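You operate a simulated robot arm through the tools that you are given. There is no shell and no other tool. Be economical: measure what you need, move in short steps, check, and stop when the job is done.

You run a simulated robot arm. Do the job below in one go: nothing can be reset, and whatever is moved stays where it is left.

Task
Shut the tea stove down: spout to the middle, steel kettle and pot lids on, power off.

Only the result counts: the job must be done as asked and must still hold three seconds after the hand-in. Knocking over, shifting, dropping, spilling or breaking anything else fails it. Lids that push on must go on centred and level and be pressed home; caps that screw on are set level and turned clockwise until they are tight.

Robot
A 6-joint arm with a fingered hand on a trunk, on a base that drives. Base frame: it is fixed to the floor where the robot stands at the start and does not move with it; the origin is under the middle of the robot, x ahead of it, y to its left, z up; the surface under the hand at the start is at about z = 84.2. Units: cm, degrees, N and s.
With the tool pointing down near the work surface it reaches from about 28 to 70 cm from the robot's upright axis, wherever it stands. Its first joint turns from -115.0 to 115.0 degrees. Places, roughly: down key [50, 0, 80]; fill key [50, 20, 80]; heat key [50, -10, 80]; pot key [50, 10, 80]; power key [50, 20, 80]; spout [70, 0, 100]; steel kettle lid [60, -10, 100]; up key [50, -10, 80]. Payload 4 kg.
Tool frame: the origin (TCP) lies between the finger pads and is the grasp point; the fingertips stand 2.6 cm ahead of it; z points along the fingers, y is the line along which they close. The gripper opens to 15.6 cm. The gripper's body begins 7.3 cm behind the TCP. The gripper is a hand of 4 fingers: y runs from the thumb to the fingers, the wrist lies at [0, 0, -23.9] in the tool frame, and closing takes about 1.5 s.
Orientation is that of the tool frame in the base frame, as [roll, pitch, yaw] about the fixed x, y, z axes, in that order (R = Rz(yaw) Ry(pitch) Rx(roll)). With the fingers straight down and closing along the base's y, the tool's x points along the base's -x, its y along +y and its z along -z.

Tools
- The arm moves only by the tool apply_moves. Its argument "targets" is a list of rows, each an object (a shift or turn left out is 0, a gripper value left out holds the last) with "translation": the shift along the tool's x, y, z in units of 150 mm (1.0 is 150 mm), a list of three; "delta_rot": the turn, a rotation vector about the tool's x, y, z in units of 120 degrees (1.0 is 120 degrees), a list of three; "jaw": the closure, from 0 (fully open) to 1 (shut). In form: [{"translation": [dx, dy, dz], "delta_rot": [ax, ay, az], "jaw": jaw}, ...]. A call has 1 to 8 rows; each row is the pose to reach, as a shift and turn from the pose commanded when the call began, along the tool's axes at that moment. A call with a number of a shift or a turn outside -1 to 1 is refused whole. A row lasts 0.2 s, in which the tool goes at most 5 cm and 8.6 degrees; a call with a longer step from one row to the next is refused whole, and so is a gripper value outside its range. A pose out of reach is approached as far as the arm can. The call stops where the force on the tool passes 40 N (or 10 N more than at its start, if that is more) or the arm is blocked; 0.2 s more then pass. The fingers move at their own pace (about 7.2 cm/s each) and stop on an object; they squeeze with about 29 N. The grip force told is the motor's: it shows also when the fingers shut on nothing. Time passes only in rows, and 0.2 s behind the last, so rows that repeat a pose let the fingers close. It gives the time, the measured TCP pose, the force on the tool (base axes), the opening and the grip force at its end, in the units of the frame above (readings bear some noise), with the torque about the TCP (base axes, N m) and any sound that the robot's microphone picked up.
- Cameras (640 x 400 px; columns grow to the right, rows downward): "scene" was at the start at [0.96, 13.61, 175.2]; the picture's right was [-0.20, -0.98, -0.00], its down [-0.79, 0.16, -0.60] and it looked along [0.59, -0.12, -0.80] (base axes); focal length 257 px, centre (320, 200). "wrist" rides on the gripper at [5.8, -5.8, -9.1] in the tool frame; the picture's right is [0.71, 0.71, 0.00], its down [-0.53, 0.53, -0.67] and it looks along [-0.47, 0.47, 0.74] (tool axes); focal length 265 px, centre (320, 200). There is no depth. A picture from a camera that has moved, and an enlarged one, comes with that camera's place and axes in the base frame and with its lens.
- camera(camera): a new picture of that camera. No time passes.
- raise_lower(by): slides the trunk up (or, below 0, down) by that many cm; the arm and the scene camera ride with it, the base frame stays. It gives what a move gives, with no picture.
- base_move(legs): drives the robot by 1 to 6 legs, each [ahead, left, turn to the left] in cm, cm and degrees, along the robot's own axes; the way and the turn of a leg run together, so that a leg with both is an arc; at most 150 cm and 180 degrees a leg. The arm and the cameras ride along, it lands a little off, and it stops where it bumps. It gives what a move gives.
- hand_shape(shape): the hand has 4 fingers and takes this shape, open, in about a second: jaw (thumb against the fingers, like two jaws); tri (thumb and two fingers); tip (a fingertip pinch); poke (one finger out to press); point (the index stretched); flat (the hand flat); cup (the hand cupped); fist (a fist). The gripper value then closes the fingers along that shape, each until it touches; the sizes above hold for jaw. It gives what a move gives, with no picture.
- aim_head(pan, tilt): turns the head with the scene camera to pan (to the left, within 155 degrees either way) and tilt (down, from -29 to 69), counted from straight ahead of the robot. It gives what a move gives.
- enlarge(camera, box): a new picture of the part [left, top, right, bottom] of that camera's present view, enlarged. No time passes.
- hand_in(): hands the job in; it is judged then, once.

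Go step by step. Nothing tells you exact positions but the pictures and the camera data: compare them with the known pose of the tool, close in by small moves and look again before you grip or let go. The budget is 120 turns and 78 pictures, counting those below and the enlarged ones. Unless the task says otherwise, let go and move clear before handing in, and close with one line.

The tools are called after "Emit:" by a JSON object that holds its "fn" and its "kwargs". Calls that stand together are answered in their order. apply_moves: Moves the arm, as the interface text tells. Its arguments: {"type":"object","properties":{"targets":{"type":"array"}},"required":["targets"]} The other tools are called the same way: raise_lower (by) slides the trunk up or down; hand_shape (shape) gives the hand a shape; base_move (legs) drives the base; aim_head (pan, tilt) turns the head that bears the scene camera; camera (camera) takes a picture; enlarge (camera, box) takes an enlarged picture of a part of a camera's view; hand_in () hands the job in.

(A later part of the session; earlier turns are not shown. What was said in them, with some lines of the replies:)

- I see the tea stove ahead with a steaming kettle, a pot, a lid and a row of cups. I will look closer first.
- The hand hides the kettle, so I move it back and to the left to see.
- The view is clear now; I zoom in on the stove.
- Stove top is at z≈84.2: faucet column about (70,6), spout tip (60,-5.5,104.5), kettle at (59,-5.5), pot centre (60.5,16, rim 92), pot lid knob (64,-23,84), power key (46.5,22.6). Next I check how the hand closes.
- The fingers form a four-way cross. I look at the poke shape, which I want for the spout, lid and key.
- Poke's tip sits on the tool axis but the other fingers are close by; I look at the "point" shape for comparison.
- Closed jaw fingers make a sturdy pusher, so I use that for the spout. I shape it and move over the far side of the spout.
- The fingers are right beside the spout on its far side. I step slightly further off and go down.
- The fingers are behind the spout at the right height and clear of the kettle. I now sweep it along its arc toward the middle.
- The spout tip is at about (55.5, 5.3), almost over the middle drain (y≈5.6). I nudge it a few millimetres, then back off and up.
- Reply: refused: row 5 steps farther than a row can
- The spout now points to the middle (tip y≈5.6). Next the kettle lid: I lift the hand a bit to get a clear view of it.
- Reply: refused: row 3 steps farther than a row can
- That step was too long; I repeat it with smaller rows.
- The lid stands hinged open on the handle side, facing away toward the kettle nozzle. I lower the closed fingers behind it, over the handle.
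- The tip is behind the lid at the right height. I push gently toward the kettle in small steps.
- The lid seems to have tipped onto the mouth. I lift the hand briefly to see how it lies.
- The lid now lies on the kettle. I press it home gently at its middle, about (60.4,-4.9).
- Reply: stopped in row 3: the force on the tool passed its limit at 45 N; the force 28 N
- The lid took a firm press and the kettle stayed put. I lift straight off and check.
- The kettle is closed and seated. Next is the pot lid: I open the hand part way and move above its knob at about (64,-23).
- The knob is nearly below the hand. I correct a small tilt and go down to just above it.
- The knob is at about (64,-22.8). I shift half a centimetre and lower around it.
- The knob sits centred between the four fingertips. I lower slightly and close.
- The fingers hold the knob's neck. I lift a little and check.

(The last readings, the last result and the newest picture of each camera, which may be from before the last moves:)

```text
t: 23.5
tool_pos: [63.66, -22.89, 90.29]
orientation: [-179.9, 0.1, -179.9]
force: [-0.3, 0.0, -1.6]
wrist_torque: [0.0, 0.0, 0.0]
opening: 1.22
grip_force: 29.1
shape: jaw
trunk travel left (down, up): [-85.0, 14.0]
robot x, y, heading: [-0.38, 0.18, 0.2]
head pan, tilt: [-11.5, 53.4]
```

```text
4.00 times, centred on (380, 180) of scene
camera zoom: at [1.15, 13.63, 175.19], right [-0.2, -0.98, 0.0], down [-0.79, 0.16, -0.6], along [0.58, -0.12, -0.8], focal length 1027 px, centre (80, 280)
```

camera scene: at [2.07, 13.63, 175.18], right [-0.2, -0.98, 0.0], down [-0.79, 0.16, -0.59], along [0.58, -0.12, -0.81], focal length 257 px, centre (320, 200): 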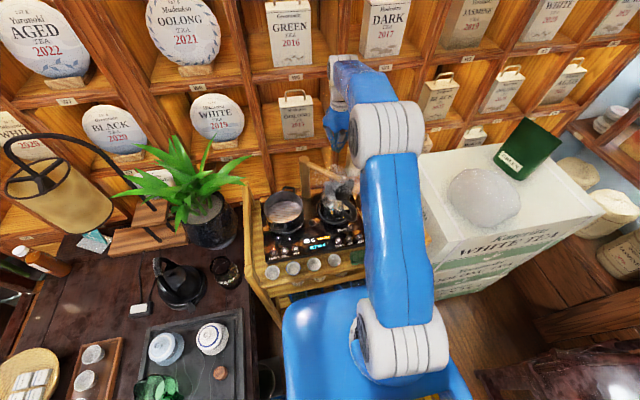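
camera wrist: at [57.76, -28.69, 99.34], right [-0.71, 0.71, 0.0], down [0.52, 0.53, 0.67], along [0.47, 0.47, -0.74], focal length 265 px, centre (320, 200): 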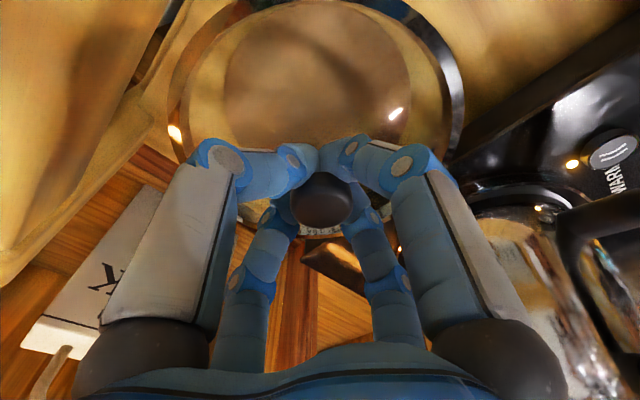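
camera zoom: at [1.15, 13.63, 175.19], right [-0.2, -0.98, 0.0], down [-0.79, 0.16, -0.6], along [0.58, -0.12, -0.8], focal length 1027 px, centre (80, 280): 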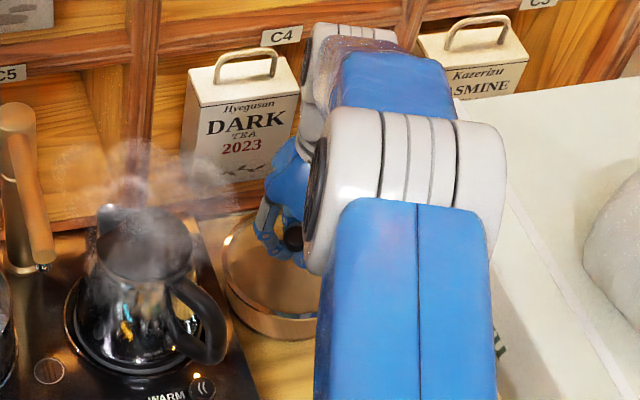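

The lid is held level. I lift it high enough to clear kettle and spout.

Emit:
{"fn": "apply_moves", "kwargs": {"targets": [{"translation": [0, 0, -0.2], "jaw": 1}, {"translation": [0, 0, -0.4], "jaw": 1}, {"translation": [0, 0, -0.6], "jaw": 1}, {"translation": [0, 0, -0.8], "jaw": 1}, {"translation": [0, 0, -1], "jaw": 1}]}}

Emit:
{"fn": "apply_moves", "kwargs": {"targets": [{"translation": [0.05, 0, -0.25], "jaw": 1}, {"translation": [0.1, 0.05, -0.5], "jaw": 1}, {"translation": [0.15, 0.1, -0.7], "jaw": 1}, {"translation": [0.2, 0.15, -0.85], "jaw": 1}]}}

Emit:
{"fn": "camera", "kwargs": {"camera": "scene"}}

```text
t: 24.7
tool_pos: [63.65, -22.92, 105.48]
orientation: [-180.0, 0.1, -179.9]
force: [-0.6, 0.2, -1.7]
wrist_torque: [0.0, -0.01, 0.03]
opening: 1.25
grip_force: 28.4
shape: jaw
trunk travel left (down, up): [-85.0, 14.0]
robot x, y, heading: [0.48, -0.1, -0.0]
head pan, tilt: [-11.5, 53.4]
```

```text
t: 25.7
tool_pos: [60.41, -20.65, 118.34]
orientation: [-179.9, 0.2, -179.8]
force: [-0.6, 0.0, -0.7]
wrist_torque: [0.03, -0.01, -0.05]
opening: 1.25
grip_force: 29.2
shape: jaw
trunk travel left (down, up): [-85.0, 14.0]
robot x, y, heading: [0.11, -0.06, -0.1]
head pan, tilt: [-11.5, 53.4]
```

```text
36 pictures are left
camera scene: at [1.01, 13.63, 175.19], right [-0.2, -0.98, 0.0], down [-0.79, 0.16, -0.6], along [0.59, -0.12, -0.8], focal length 257 px, centre (320, 200)
```

scene: 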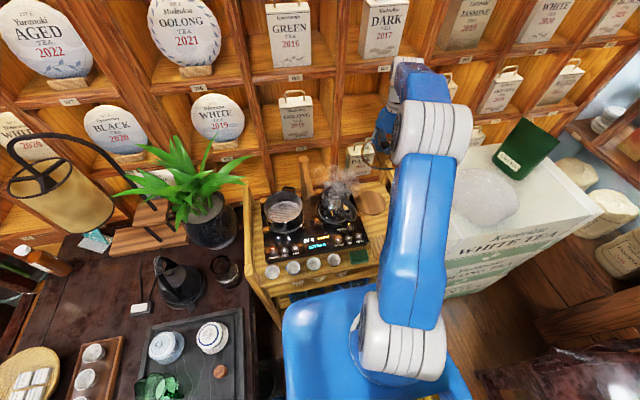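

I check that the lid is still in the hand.

Emit:
{"fn": "enlarge", "kwargs": {"camera": "scene", "box": [320, 110, 440, 230]}}

Emit:
{"fn": "camera", "kwargs": {"camera": "wrist"}}

```text
3.33 times, centred on (380, 170) of scene
camera zoom: at [1.01, 13.63, 175.19], right [-0.2, -0.98, 0.0], down [-0.79, 0.16, -0.6], along [0.59, -0.12, -0.8], focal length 856 px, centre (120, 300)
```

zoom: 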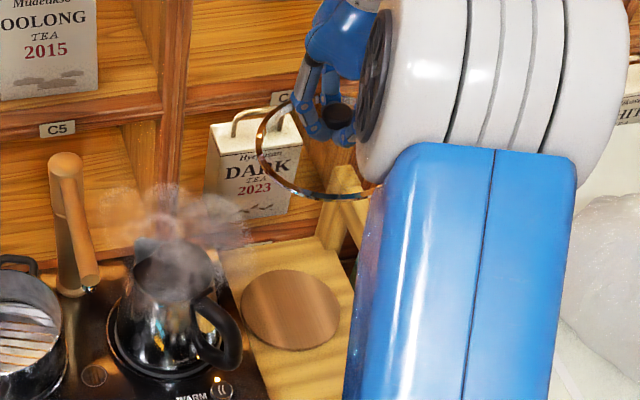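

```text
34 pictures are left
camera wrist: at [54.59, -26.48, 127.19], right [-0.71, 0.71, 0.0], down [0.52, 0.53, 0.67], along [0.47, 0.47, -0.74], focal length 265 px, centre (320, 200)
```

wrist: 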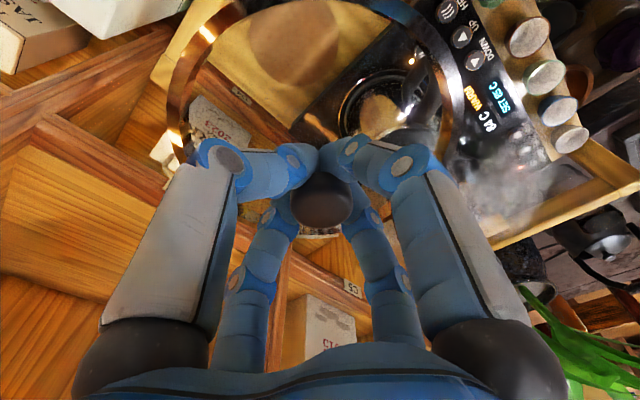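

The lid is held level with its rim about 3 cm below the tool point. I carry it left above kettle and spout to over the pot.

Emit:
{"fn": "apply_moves", "kwargs": {"targets": [{"translation": [0, 0.25, 0], "jaw": 1}, {"translation": [0, 0.5, 0], "jaw": 1}, {"translation": [0, 0.75, 0], "jaw": 1}, {"translation": [0, 1, 0], "jaw": 1}]}}

Emit:
{"fn": "apply_moves", "kwargs": {"targets": [{"translation": [0, 0.25, 0], "jaw": 1}, {"translation": [0, 0.5, 0], "jaw": 1}, {"translation": [0, 0.75, 0], "jaw": 1}, {"translation": [0, 1, 0], "jaw": 1}]}}

Emit:
{"fn": "apply_moves", "kwargs": {"targets": [{"translation": [0, 0.22, 0], "jaw": 1}, {"translation": [0, 0.44, 0], "jaw": 1}]}}

Emit:
{"fn": "camera", "kwargs": {"camera": "wrist"}}

Emit:
{"fn": "enlarge", "kwargs": {"camera": "scene", "box": [230, 130, 370, 260]}}

```text
t: 26.7
tool_pos: [60.27, -5.72, 118.11]
orientation: [-179.9, 0.2, -179.9]
force: [0.6, 0.4, -1.1]
wrist_torque: [-0.03, -0.02, -0.01]
opening: 1.24
grip_force: 28.8
shape: jaw
trunk travel left (down, up): [-85.0, 14.0]
robot x, y, heading: [-0.4, -0.02, 0.0]
head pan, tilt: [-11.5, 53.4]
```

```text
t: 27.7
tool_pos: [60.43, 9.7, 118.53]
orientation: [-179.9, 0.0, -179.8]
force: [0.0, 0.3, -1.9]
wrist_torque: [-0.05, 0.0, -0.02]
opening: 1.23
grip_force: 29.0
shape: jaw
trunk travel left (down, up): [-85.0, 14.0]
robot x, y, heading: [-0.36, -0.17, -0.1]
head pan, tilt: [-11.5, 53.4]
```

```text
t: 28.3
tool_pos: [60.64, 15.72, 118.46]
orientation: [-180.0, 0.0, -179.8]
force: [-0.1, -0.3, -1.6]
wrist_torque: [0.02, 0.02, 0.01]
opening: 1.23
grip_force: 28.6
shape: jaw
trunk travel left (down, up): [-85.0, 14.0]
robot x, y, heading: [-0.39, -0.13, -0.1]
head pan, tilt: [-11.5, 53.4]
```

```text
33 pictures are left
camera wrist: at [54.81, 9.9, 127.43], right [-0.71, 0.71, 0.0], down [0.52, 0.53, 0.67], along [0.47, 0.47, -0.74], focal length 265 px, centre (320, 200)
```

wrist: 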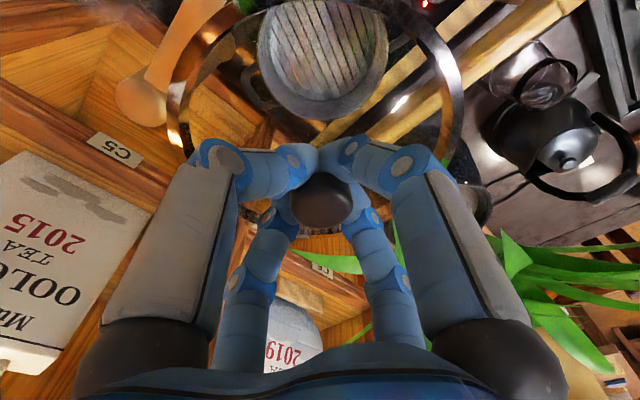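

```text
3.08 times, centred on (300, 195) of scene
camera zoom: at [1.27, 13.46, 175.21], right [-0.2, -0.98, 0.0], down [-0.79, 0.16, -0.6], along [0.58, -0.12, -0.8], focal length 790 px, centre (382, 215)
```

zoom: 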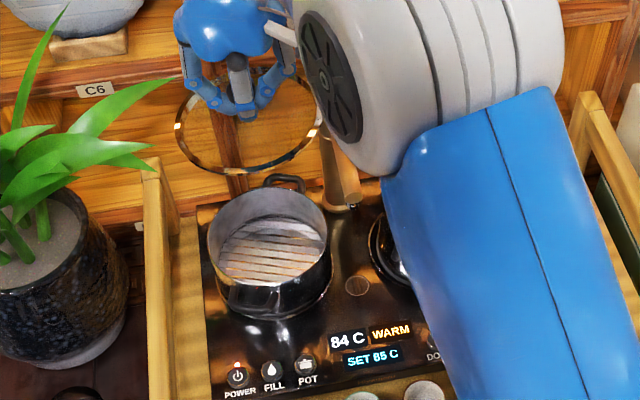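

Pot centre works out to about (60.8,16.2). I align and lower the lid to a few centimetres above the rim.

Emit:
{"fn": "apply_moves", "kwargs": {"targets": [{"translation": [-0.01, 0.028, 0.25], "jaw": 1}, {"translation": [-0.01, 0.028, 0.5], "jaw": 1}, {"translation": [-0.01, 0.028, 0.75], "jaw": 1}, {"translation": [-0.01, 0.028, 1], "jaw": 1}]}}

Emit:
{"fn": "apply_moves", "kwargs": {"targets": [{"translation": [0, 0, 0.15], "jaw": 1}, {"translation": [0, 0, 0.26], "jaw": 1}]}}

Emit:
{"fn": "camera", "kwargs": {"camera": "wrist"}}

Emit:
{"fn": "enlarge", "kwargs": {"camera": "scene", "box": [240, 150, 340, 250]}}

```text
t: 29.3
tool_pos: [60.95, 16.62, 102.96]
orientation: [-179.9, 0.1, -180.0]
force: [0.4, 0.0, -1.0]
wrist_torque: [0.04, 0.04, 0.0]
opening: 1.24
grip_force: 29.2
shape: jaw
trunk travel left (down, up): [-85.0, 14.0]
robot x, y, heading: [-0.09, 0.08, -0.1]
head pan, tilt: [-11.5, 53.4]
```

```text
t: 29.9
tool_pos: [60.67, 16.52, 99.33]
orientation: [179.9, 0.1, -179.9]
force: [-0.5, -1.1, -1.1]
wrist_torque: [0.03, -0.03, -0.02]
opening: 1.26
grip_force: 28.9
shape: jaw
trunk travel left (down, up): [-85.0, 14.0]
robot x, y, heading: [-0.12, 0.05, -0.2]
head pan, tilt: [-11.5, 53.4]
```

```text
31 pictures are left
camera wrist: at [54.83, 10.59, 108.22], right [-0.71, 0.71, 0.0], down [0.52, 0.53, 0.67], along [0.47, 0.47, -0.74], focal length 265 px, centre (320, 200)
```

wrist: 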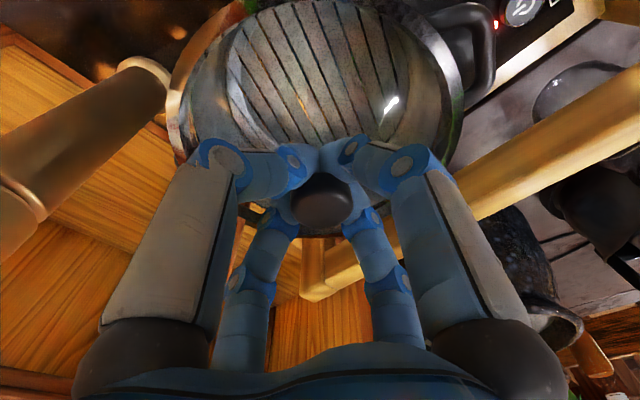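

```text
4.00 times, centred on (290, 200) of scene
camera zoom: at [1.14, 13.49, 175.21], right [-0.2, -0.98, 0.0], down [-0.79, 0.16, -0.6], along [0.58, -0.12, -0.8], focal length 1027 px, centre (440, 200)
```

zoom: 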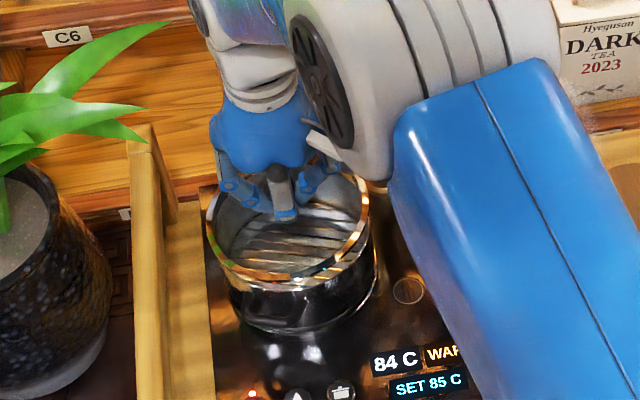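

The lid looks close to centred over the pot. I lower 2 cm more and look closely.

Emit:
{"fn": "apply_moves", "kwargs": {"targets": [{"translation": [0, 0, 0.08], "jaw": 1}, {"translation": [0, 0, 0.14], "jaw": 1}]}}

Emit:
{"fn": "enlarge", "kwargs": {"camera": "wrist", "box": [150, 0, 490, 250]}}

Emit:
{"fn": "enlarge", "kwargs": {"camera": "scene", "box": [250, 170, 320, 240]}}

```text
t: 30.5
tool_pos: [60.76, 16.32, 97.38]
orientation: [180.0, 0.4, -179.9]
force: [1.4, -2.8, 7.0]
wrist_torque: [0.45, -0.1, -0.05]
opening: 1.26
grip_force: 29.0
shape: jaw
trunk travel left (down, up): [-85.0, 14.0]
robot x, y, heading: [0.05, -0.23, 0.0]
head pan, tilt: [-11.5, 53.4]
```

```text
1.60 times, centred on (320, 125) of wrist
camera zoom: at [54.79, 10.59, 106.26], right [-0.71, 0.71, 0.0], down [0.52, 0.53, 0.67], along [0.48, 0.47, -0.74], focal length 425 px, centre (320, 320)
```

zoom: 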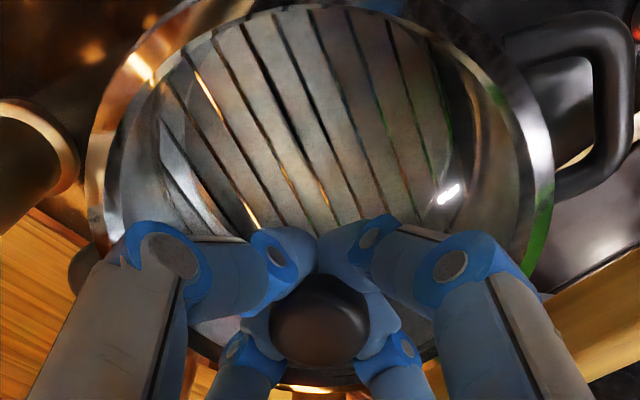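

```text
5.71 times, centred on (285, 205) of scene
camera zoom: at [0.91, 13.57, 175.22], right [-0.2, -0.98, 0.0], down [-0.79, 0.16, -0.6], along [0.59, -0.12, -0.8], focal length 1467 px, centre (520, 171)
```

zoom: 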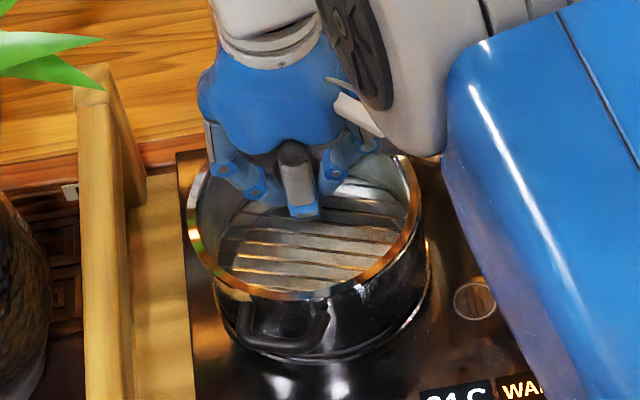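

One-sided contact: the torque says the lid touches on its left edge, and the picture agrees it is a few millimetres too far left. I lift a little, shift 3 mm right and lower again.

Emit:
{"fn": "apply_moves", "kwargs": {"targets": [{"translation": [0, 0, -0.06], "jaw": 1}, {"translation": [0.004, -0.02, -0.06], "jaw": 1}, {"translation": [0.004, -0.02, -0.06], "jaw": 1}]}}

Emit:
{"fn": "apply_moves", "kwargs": {"targets": [{"translation": [0, 0, 0.03], "jaw": 1}, {"translation": [0, 0, 0.05], "jaw": 1}, {"translation": [0, 0, 0.06], "jaw": 1}, {"translation": [0, 0, 0.07], "jaw": 1}]}}

Emit:
{"fn": "enlarge", "kwargs": {"camera": "scene", "box": [250, 170, 320, 240]}}

```text
t: 31.3
tool_pos: [60.63, 16.16, 98.1]
orientation: [-180.0, -0.1, -179.9]
force: [0.2, 0.8, -1.0]
wrist_torque: [0.03, -0.01, 0.04]
opening: 1.24
grip_force: 28.9
shape: jaw
trunk travel left (down, up): [-85.0, 14.0]
robot x, y, heading: [0.5, 0.19, -0.1]
head pan, tilt: [-11.5, 53.4]
```

```text
t: 32.3
tool_pos: [60.71, 16.07, 97.39]
orientation: [179.9, 0.4, -179.9]
force: [-3.0, -3.1, 17.4]
wrist_torque: [0.39, 0.06, 0.0]
opening: 1.25
grip_force: 28.8
shape: jaw
trunk travel left (down, up): [-85.0, 14.0]
robot x, y, heading: [0.21, 0.07, 0.1]
head pan, tilt: [-11.5, 53.4]
heard: snap
```

```text
5.71 times, centred on (285, 205) of scene
camera zoom: at [0.87, 13.49, 175.24], right [-0.2, -0.98, 0.0], down [-0.79, 0.16, -0.6], along [0.59, -0.12, -0.8], focal length 1467 px, centre (520, 171)
```

zoom: 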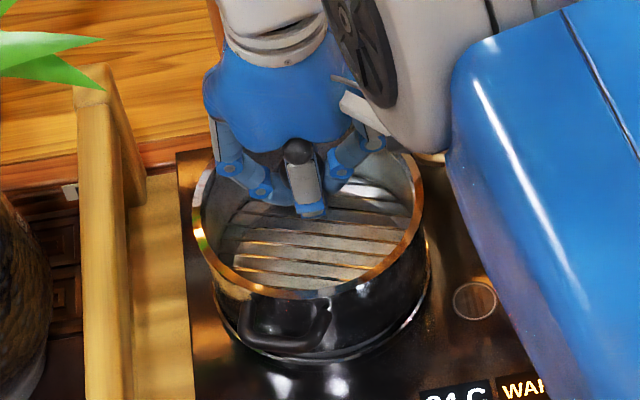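

A snap: the lid went home. I press slightly more to be sure, then release.

Emit:
{"fn": "apply_moves", "kwargs": {"targets": [{"translation": [0, 0, 0.015], "jaw": 1}, {"translation": [0, 0, 0.03], "jaw": 1}, {"translation": [0, 0, 0.03], "jaw": 1}]}}

Emit:
{"fn": "enlarge", "kwargs": {"camera": "scene", "box": [250, 170, 320, 240]}}

```text
t: 32.9
tool_pos: [60.87, 15.98, 97.38]
orientation: [180.0, 0.6, -180.0]
force: [-11.3, -5.9, 22.8]
wrist_torque: [0.32, 0.2, -0.02]
opening: 1.32
grip_force: 29.2
shape: jaw
trunk travel left (down, up): [-85.0, 14.0]
robot x, y, heading: [0.09, -0.19, 0.1]
head pan, tilt: [-11.5, 53.4]
stopped in row 3: the force on the tool passed its limit at 42 N (the readings are from after the stop); the commanded pose is now the measured one
```

```text
5.71 times, centred on (285, 205) of scene
camera zoom: at [0.79, 13.46, 175.21], right [-0.2, -0.98, 0.0], down [-0.79, 0.16, -0.6], along [0.59, -0.12, -0.8], focal length 1467 px, centre (520, 171)
```

zoom: 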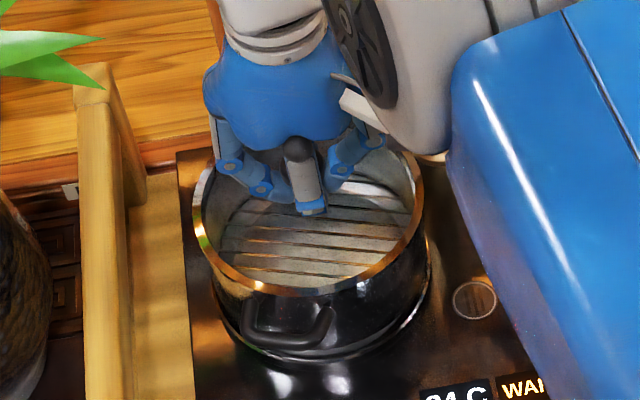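

It is solid now. I ease off and open the fingers part way, staying clear of the spout.

Emit:
{"fn": "apply_moves", "kwargs": {"targets": [{"translation": [0, 0, -0.007], "jaw": 0.9}, {"translation": [0, 0, -0.007], "jaw": 0.6}, {"translation": [0, 0, -0.007], "jaw": 0.6}, {"translation": [0, 0, -0.007], "jaw": 0.6}, {"translation": [0, 0, -0.007], "jaw": 0.6}]}}

Emit:
{"fn": "camera", "kwargs": {"camera": "wrist"}}

```text
t: 34.1
tool_pos: [61.11, 16.09, 97.28]
orientation: [179.9, 0.7, -179.9]
force: [4.8, 0.2, 19.0]
wrist_torque: [0.36, -0.01, -0.11]
opening: 6.12
grip_force: 0.2
shape: jaw
trunk travel left (down, up): [-85.0, 14.0]
robot x, y, heading: [-0.32, 0.21, -0.3]
head pan, tilt: [-11.5, 53.4]
```

```text
25 pictures are left
camera wrist: at [55.17, 10.34, 106.15], right [-0.71, 0.71, -0.01], down [0.52, 0.53, 0.68], along [0.48, 0.47, -0.74], focal length 265 px, centre (320, 200)
```

wrist: 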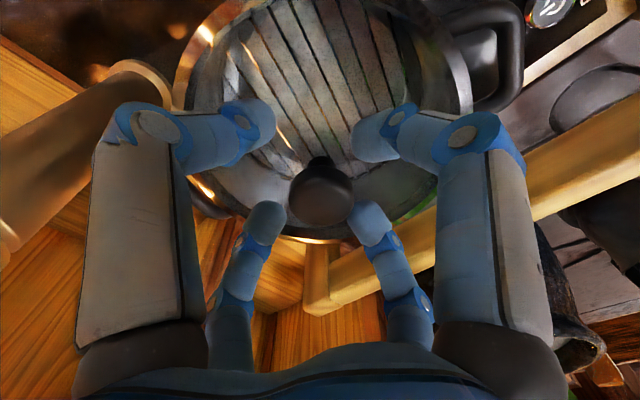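

Now straight up off the knob.

Emit:
{"fn": "apply_moves", "kwargs": {"targets": [{"translation": [0, 0, -0.06], "jaw": 0.6}, {"translation": [0, 0, -0.2], "jaw": 0.6}, {"translation": [0, 0, -0.4], "jaw": 0.6}, {"translation": [0, 0, -0.7], "jaw": 0.6}, {"translation": [0, 0, -1], "jaw": 0.6}]}}

Emit:
{"fn": "enlarge", "kwargs": {"camera": "scene", "box": [240, 160, 340, 250]}}

Emit:
{"fn": "camera", "kwargs": {"camera": "wrist"}}

```text
t: 35.3
tool_pos: [60.64, 16.16, 112.3]
orientation: [180.0, 0.4, -179.9]
force: [-1.2, -0.4, 0.0]
wrist_torque: [-0.01, 0.01, -0.01]
opening: 6.2
grip_force: 0.0
shape: jaw
trunk travel left (down, up): [-85.0, 14.0]
robot x, y, heading: [-0.42, 0.05, -0.1]
head pan, tilt: [-11.5, 53.4]
```

```text
4.44 times, centred on (290, 205) of scene
camera zoom: at [1.1, 13.57, 175.2], right [-0.2, -0.98, 0.0], down [-0.79, 0.16, -0.6], along [0.58, -0.12, -0.8], focal length 1141 px, centre (453, 178)
```

zoom: 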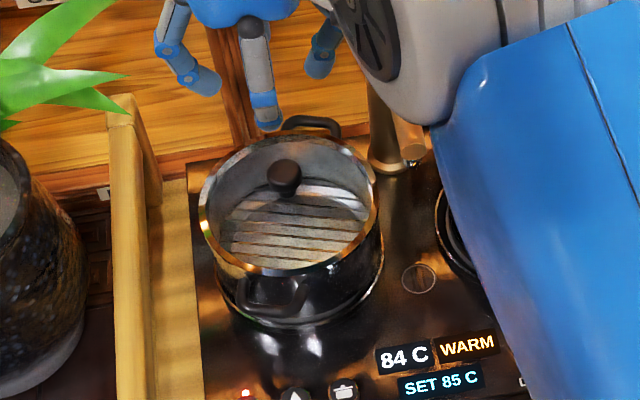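

```text
23 pictures are left
camera wrist: at [54.73, 10.41, 121.17], right [-0.71, 0.71, -0.01], down [0.52, 0.53, 0.67], along [0.48, 0.47, -0.74], focal length 265 px, centre (320, 200)
```

wrist: 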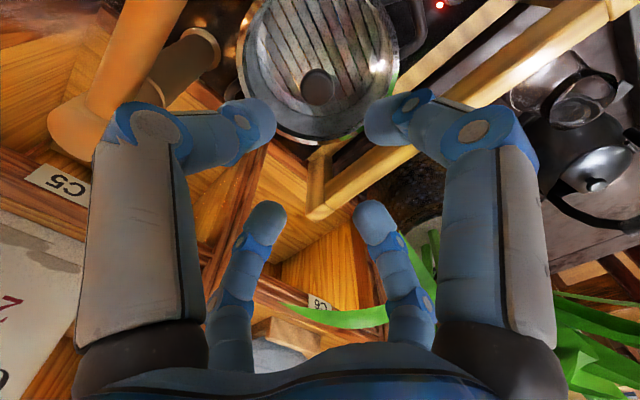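

The pot lid sits level and centred. Next the power key: I move over it and shape the hand to poke.

Emit:
{"fn": "apply_moves", "kwargs": {"targets": [{"translation": [0.28, 0.11, 0]}, {"translation": [0.5, 0.22, 0.05]}, {"translation": [0.73, 0.33, 0.1]}, {"translation": [0.94, 0.43, 0.15]}]}}

Emit:
{"fn": "hand_shape", "kwargs": {"shape": "poke"}}

Emit:
{"fn": "camera", "kwargs": {"camera": "wrist"}}

Emit:
{"fn": "enlarge", "kwargs": {"camera": "scene", "box": [220, 150, 360, 280]}}

```text
t: 36.3
tool_pos: [46.26, 22.72, 110.08]
orientation: [-180.0, 0.6, -179.9]
force: [-0.1, 0.8, 0.8]
wrist_torque: [-0.01, 0.02, 0.01]
opening: 6.2
grip_force: 0.1
shape: jaw
trunk travel left (down, up): [-85.0, 14.0]
robot x, y, heading: [-0.06, 0.52, -0.1]
head pan, tilt: [-11.5, 53.4]
```

```text
t: 37.2
tool_pos: [46.19, 22.64, 110.05]
orientation: [-180.0, 0.6, -179.8]
force: [-0.3, -0.2, 0.0]
wrist_torque: [0.02, -0.02, 0.01]
opening: 0.0
grip_force: 0.0
shape: poke
trunk travel left (down, up): [-85.0, 14.0]
robot x, y, heading: [0.13, 0.25, 0.0]
head pan, tilt: [-11.5, 53.4]
```

```text
22 pictures are left
camera wrist: at [40.34, 16.88, 119.06], right [-0.71, 0.71, -0.01], down [0.52, 0.53, 0.67], along [0.48, 0.47, -0.74], focal length 265 px, centre (320, 200)
```

wrist: 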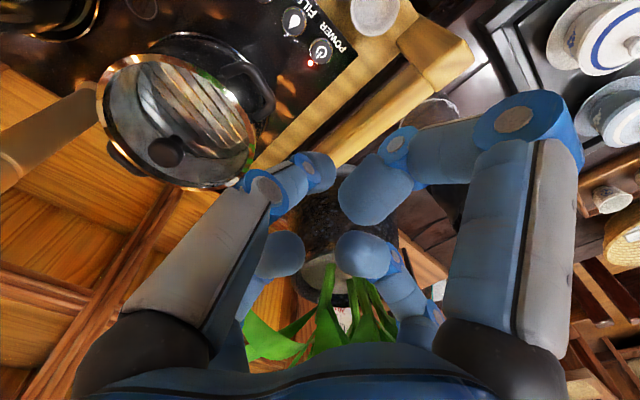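

```text
3.08 times, centred on (290, 215) of scene
camera zoom: at [0.89, 13.64, 175.2], right [-0.2, -0.98, 0.0], down [-0.79, 0.16, -0.6], along [0.59, -0.12, -0.8], focal length 790 px, centre (412, 154)
```

zoom: 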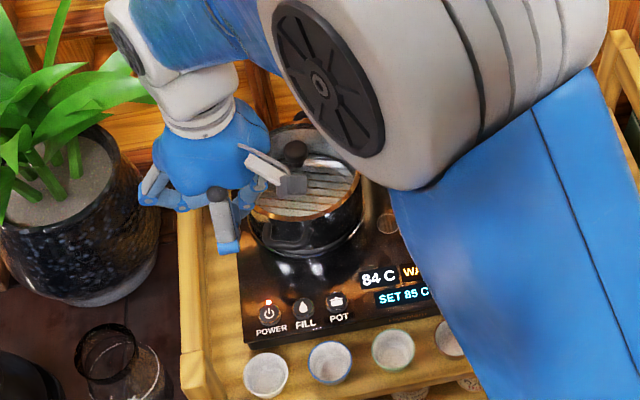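

The key is at about (46.3,22.4). To keep the curled fingers off the rail and the pot handle, I turn the hand 45° while lowering part way.

Emit:
{"fn": "apply_moves", "kwargs": {"targets": [{"translation": [0, -0.01, 0], "delta_rot": [0, 0, -0.0625]}, {"translation": [0, -0.01, 0.1], "delta_rot": [0, 0, -0.125]}, {"translation": [0, -0.01, 0.2], "delta_rot": [0, 0, -0.1875]}, {"translation": [0, -0.01, 0.35], "delta_rot": [0, 0, -0.25]}, {"translation": [0, -0.01, 0.5], "delta_rot": [0, 0, -0.3125]}, {"translation": [0, -0.01, 0.7], "delta_rot": [0, 0, -0.375]}, {"translation": [0, -0.01, 0.8], "delta_rot": [0, 0, -0.375]}]}}

Emit:
{"fn": "camera", "kwargs": {"camera": "wrist"}}

Emit:
{"fn": "enlarge", "kwargs": {"camera": "scene", "box": [220, 170, 340, 290]}}

```text
t: 38.8
tool_pos: [46.97, 22.54, 97.85]
orientation: [-179.8, 0.4, -134.8]
force: [0.4, 0.3, 0.2]
wrist_torque: [0.0, 0.0, 0.04]
opening: 0.0
grip_force: 0.0
shape: poke
trunk travel left (down, up): [-85.0, 14.0]
robot x, y, heading: [-0.1, 0.0, 0.2]
head pan, tilt: [-11.5, 53.4]
```

```text
20 pictures are left
camera wrist: at [46.72, 14.27, 106.87], right [-1.0, 0.0, -0.01], down [-0.01, 0.74, 0.67], along [0.0, 0.67, -0.74], focal length 265 px, centre (320, 200)
```

wrist: 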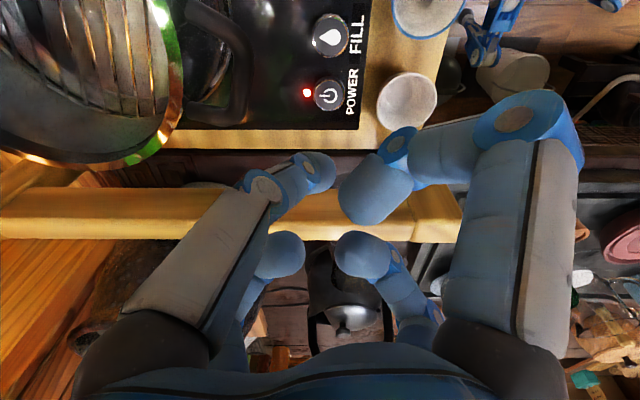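

```text
3.33 times, centred on (280, 230) of scene
camera zoom: at [1.16, 13.59, 175.2], right [-0.2, -0.98, 0.0], down [-0.79, 0.16, -0.6], along [0.58, -0.12, -0.8], focal length 856 px, centre (453, 100)
```

zoom: 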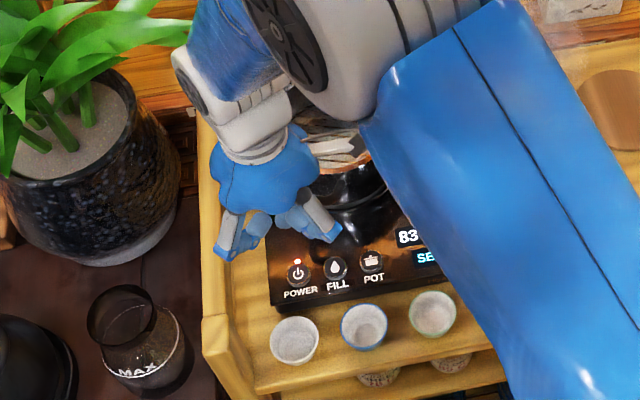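

The key lies about 0.8 cm nearer the robot than the fingertip, and the rail is close to one finger. I lean the hand slightly off the rail, correct the offset, and lower to about 3 cm above the key.

Emit:
{"fn": "apply_moves", "kwargs": {"targets": [{"translation": [0.059, 0.0165, 0.05], "delta_rot": [-0.029, -0.029, 0]}, {"translation": [0.059, 0.0165, 0.15], "delta_rot": [-0.0588, -0.0589, 0]}, {"translation": [0.059, 0.0165, 0.32], "delta_rot": [-0.0588, -0.0589, 0]}, {"translation": [0.059, 0.0165, 0.47], "delta_rot": [-0.0588, -0.0589, 0]}]}}

Emit:
{"fn": "camera", "kwargs": {"camera": "wrist"}}

Emit:
{"fn": "enlarge", "kwargs": {"camera": "scene", "box": [240, 190, 320, 280]}}

```text
t: 39.8
tool_pos: [46.18, 21.93, 90.8]
orientation: [173.2, 7.5, -135.3]
force: [0.2, 0.0, -0.6]
wrist_torque: [0.01, 0.01, -0.01]
opening: 0.0
grip_force: 0.2
shape: poke
trunk travel left (down, up): [-85.0, 14.0]
robot x, y, heading: [-0.05, -0.13, -0.1]
head pan, tilt: [-11.5, 53.4]
```

```text
18 pictures are left
camera wrist: at [46.13, 12.26, 98.16], right [-1.0, 0.0, -0.01], down [-0.01, 0.62, 0.79], along [0.0, 0.79, -0.62], focal length 265 px, centre (320, 200)
```

wrist: 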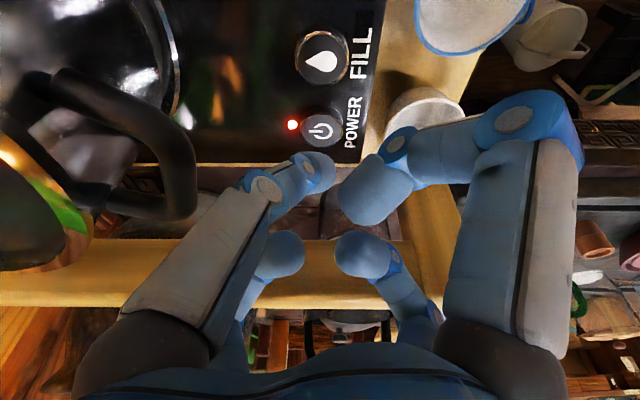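

```text
4.44 times, centred on (280, 235) of scene
camera zoom: at [1.27, 13.57, 175.2], right [-0.2, -0.98, 0.0], down [-0.79, 0.16, -0.6], along [0.58, -0.12, -0.8], focal length 1141 px, centre (498, 44)
```

zoom: 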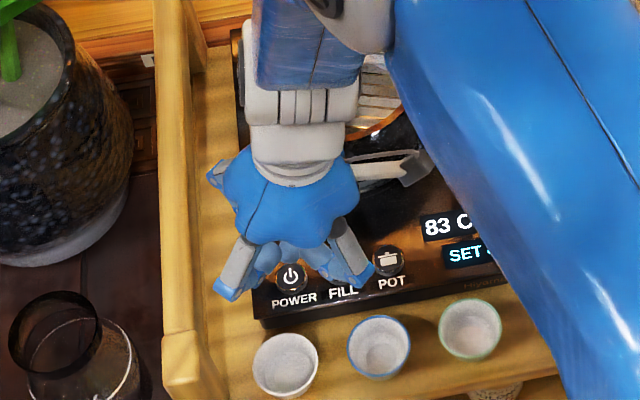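

Tip is lined up over the key. I go straight down, and press in fine steps.

Emit:
{"fn": "apply_moves", "kwargs": {"targets": [{"translation": [0.01, -0.01, 0.08]}, {"translation": [0.02, -0.02, 0.16]}, {"translation": [0.024, -0.024, 0.19]}]}}

Emit:
{"fn": "enlarge", "kwargs": {"camera": "wrist", "box": [240, 60, 440, 240]}}

```text
t: 40.6
tool_pos: [46.11, 21.93, 87.84]
orientation: [173.2, 7.5, -135.4]
force: [-0.1, 0.6, -0.3]
wrist_torque: [-0.04, -0.01, 0.02]
opening: 0.01
grip_force: 0.0
shape: poke
trunk travel left (down, up): [-85.0, 14.0]
robot x, y, heading: [-0.36, -0.09, 0.1]
head pan, tilt: [-11.5, 53.4]
```

```text
2.22 times, centred on (340, 150) of wrist
camera zoom: at [46.07, 12.29, 95.23], right [-1.0, 0.0, -0.01], down [-0.01, 0.62, 0.79], along [0.0, 0.79, -0.62], focal length 590 px, centre (276, 311)
```

zoom: 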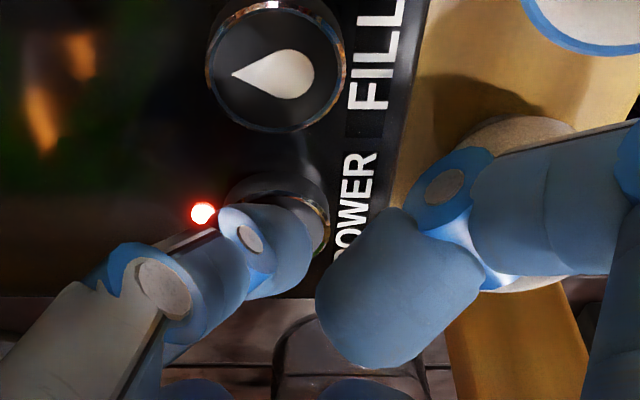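

The fingertip is right over the power key. Pressing.

Emit:
{"fn": "apply_moves", "kwargs": {"targets": [{"translation": [0.003, -0.003, 0.025]}, {"translation": [0.005, -0.005, 0.04]}, {"translation": [0.007, -0.007, 0.055]}, {"translation": [0.008, -0.008, 0.065]}]}}

Emit:
{"fn": "enlarge", "kwargs": {"camera": "wrist", "box": [240, 60, 440, 240]}}

```text
t: 41.6
tool_pos: [46.3, 21.98, 87.01]
orientation: [173.4, 7.6, -135.4]
force: [1.9, 0.5, 12.3]
wrist_torque: [0.02, -0.01, -0.05]
opening: 0.01
grip_force: 0.0
shape: poke
trunk travel left (down, up): [-85.0, 14.0]
robot x, y, heading: [-0.2, 0.07, 0.1]
head pan, tilt: [-11.5, 53.4]
heard: click
```

```text
2.22 times, centred on (340, 150) of wrist
camera zoom: at [46.18, 12.27, 94.39], right [-1.0, 0.0, -0.01], down [-0.01, 0.62, 0.79], along [0.01, 0.79, -0.62], focal length 590 px, centre (276, 311)
```

zoom: 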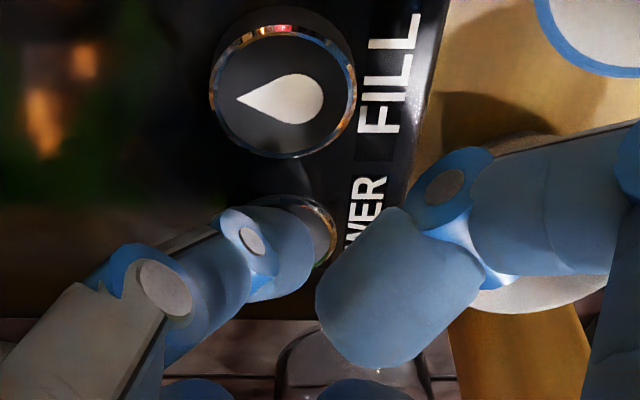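

A click, and the power light has gone out. I lift the finger straight up and check everything.

Emit:
{"fn": "apply_moves", "kwargs": {"targets": [{"translation": [-0.02, 0.02, -0.15]}, {"translation": [-0.05, 0.05, -0.4]}, {"translation": [-0.08, 0.08, -0.65]}, {"translation": [-0.12, 0.12, -0.95]}]}}

Emit:
{"fn": "apply_moves", "kwargs": {"targets": [{"translation": [0.2, -0.1, -0.15]}, {"translation": [0.4, -0.2, -0.3]}, {"translation": [0.4, -0.2, -0.3]}]}}

Emit:
{"fn": "enlarge", "kwargs": {"camera": "scene", "box": [230, 150, 400, 280]}}

Emit:
{"fn": "camera", "kwargs": {"camera": "wrist"}}

```text
t: 42.6
tool_pos: [45.89, 22.12, 101.23]
orientation: [173.2, 7.5, -135.1]
force: [-1.1, 0.0, 0.3]
wrist_torque: [-0.01, 0.0, 0.01]
opening: 0.02
grip_force: 0.1
shape: poke
trunk travel left (down, up): [-85.0, 14.0]
robot x, y, heading: [0.3, 0.12, -0.3]
head pan, tilt: [-11.5, 53.4]
```

```text
t: 43.4
tool_pos: [44.15, 15.15, 104.39]
orientation: [173.2, 7.2, -135.3]
force: [0.2, 0.0, 0.5]
wrist_torque: [0.03, 0.03, -0.01]
opening: 0.0
grip_force: 0.1
shape: poke
trunk travel left (down, up): [-85.0, 14.0]
robot x, y, heading: [0.39, 0.45, -0.0]
head pan, tilt: [-11.5, 53.4]
```

```text
3.08 times, centred on (315, 215) of scene
camera zoom: at [1.45, 13.77, 175.18], right [-0.2, -0.98, 0.0], down [-0.79, 0.16, -0.59], along [0.58, -0.12, -0.8], focal length 790 px, centre (335, 154)
```

zoom: 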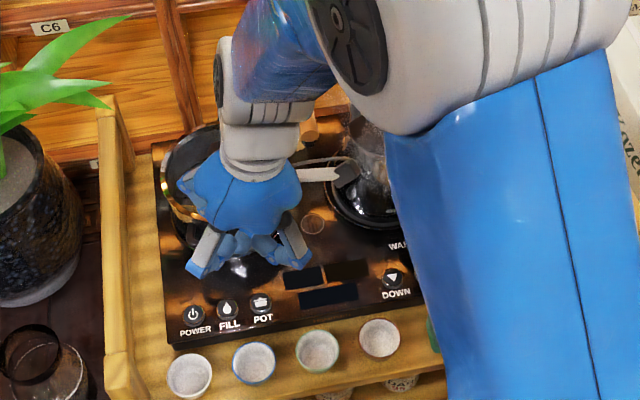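

```text
13 pictures are left
camera wrist: at [44.06, 5.41, 111.82], right [-1.0, 0.0, -0.01], down [-0.01, 0.62, 0.79], along [0.0, 0.79, -0.62], focal length 265 px, centre (320, 200)
```

wrist: 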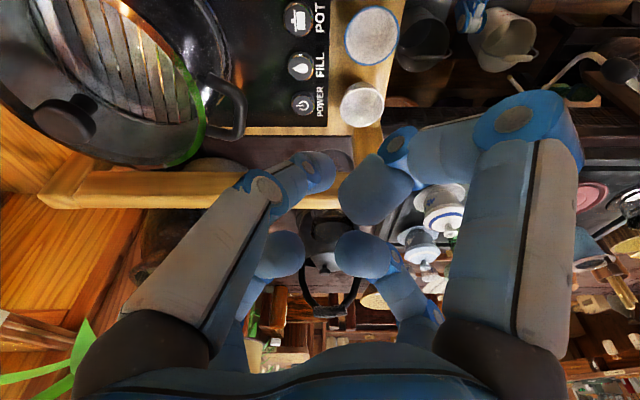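

Displays are dark. I pull the arm back and up for one last look at spout, kettle and pot.

Emit:
{"fn": "apply_moves", "kwargs": {"targets": [{"translation": [0.1, 0.1, -0.25]}, {"translation": [0.2, 0.2, -0.5]}, {"translation": [0.3, 0.3, -0.75]}, {"translation": [0.35, 0.35, -1]}]}}

Emit:
{"fn": "apply_moves", "kwargs": {"targets": [{"translation": [0.15, -0.25, 0]}, {"translation": [0.3, -0.5, 0]}, {"translation": [0.45, -0.75, 0]}, {"translation": [0.6, -1, 0]}]}}

Emit:
{"fn": "enlarge", "kwargs": {"camera": "scene", "box": [230, 140, 410, 280]}}

```text
t: 44.4
tool_pos: [36.61, 12.61, 119.03]
orientation: [173.2, 7.4, -135.3]
force: [-0.5, 0.0, -0.7]
wrist_torque: [0.0, 0.01, 0.03]
opening: 0.03
grip_force: 0.2
shape: poke
trunk travel left (down, up): [-85.0, 14.0]
robot x, y, heading: [0.02, 0.05, 0.0]
head pan, tilt: [-11.5, 53.4]
```

```text
t: 45.4
tool_pos: [40.71, -4.8, 115.82]
orientation: [173.0, 7.4, -135.3]
force: [-0.4, -0.5, 0.5]
wrist_torque: [0.01, 0.03, 0.02]
opening: 0.02
grip_force: 0.0
shape: poke
trunk travel left (down, up): [-85.0, 14.0]
robot x, y, heading: [-0.12, 0.29, -0.1]
head pan, tilt: [-11.5, 53.4]
```

```text
2.86 times, centred on (320, 210) of scene
camera zoom: at [1.36, 13.41, 175.21], right [-0.2, -0.98, 0.0], down [-0.79, 0.16, -0.6], along [0.58, -0.12, -0.8], focal length 733 px, centre (320, 171)
```

zoom: 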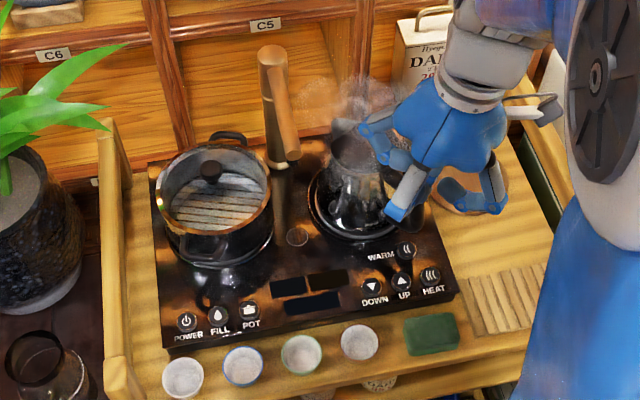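

The hand still hides the kettle; I move it a bit more to the right and look once more.

Emit:
{"fn": "apply_moves", "kwargs": {"targets": [{"translation": [0.25, -0.15, -0.15]}, {"translation": [0.5, -0.3, -0.3]}, {"translation": [0.75, -0.45, -0.45]}]}}

Emit:
{"fn": "enlarge", "kwargs": {"camera": "scene", "box": [250, 140, 370, 240]}}

```text
t: 46.2
tool_pos: [38.23, -17.34, 121.11]
orientation: [173.2, 6.9, -135.5]
force: [-1.1, -0.3, 0.7]
wrist_torque: [0.03, -0.03, 0.0]
opening: 0.0
grip_force: 0.1
shape: poke
out of reach, approached as far as the arm can: row 3
trunk travel left (down, up): [-85.0, 14.0]
robot x, y, heading: [-0.19, 0.11, 0.2]
head pan, tilt: [-11.5, 53.4]
```

```text
4.00 times, centred on (310, 190) of scene
camera zoom: at [1.06, 13.49, 175.21], right [-0.2, -0.98, 0.0], down [-0.79, 0.16, -0.6], along [0.58, -0.12, -0.8], focal length 1027 px, centre (360, 240)
```

zoom: 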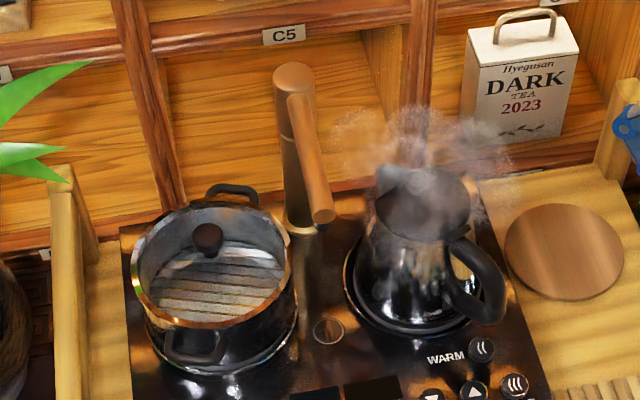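

The spout points to the middle, both lids are seated, the stove displays are dark and the hand is clear. I hand it in.

Emit:
{"fn": "hand_in", "kwargs": {}}

```text
The job is handed in.
```

The stove is shut down: the spout points to the middle, the steel kettle lid is pressed shut and the pot lid snapped on. The power is off, with its light and displays dark, and I have handed the job in.
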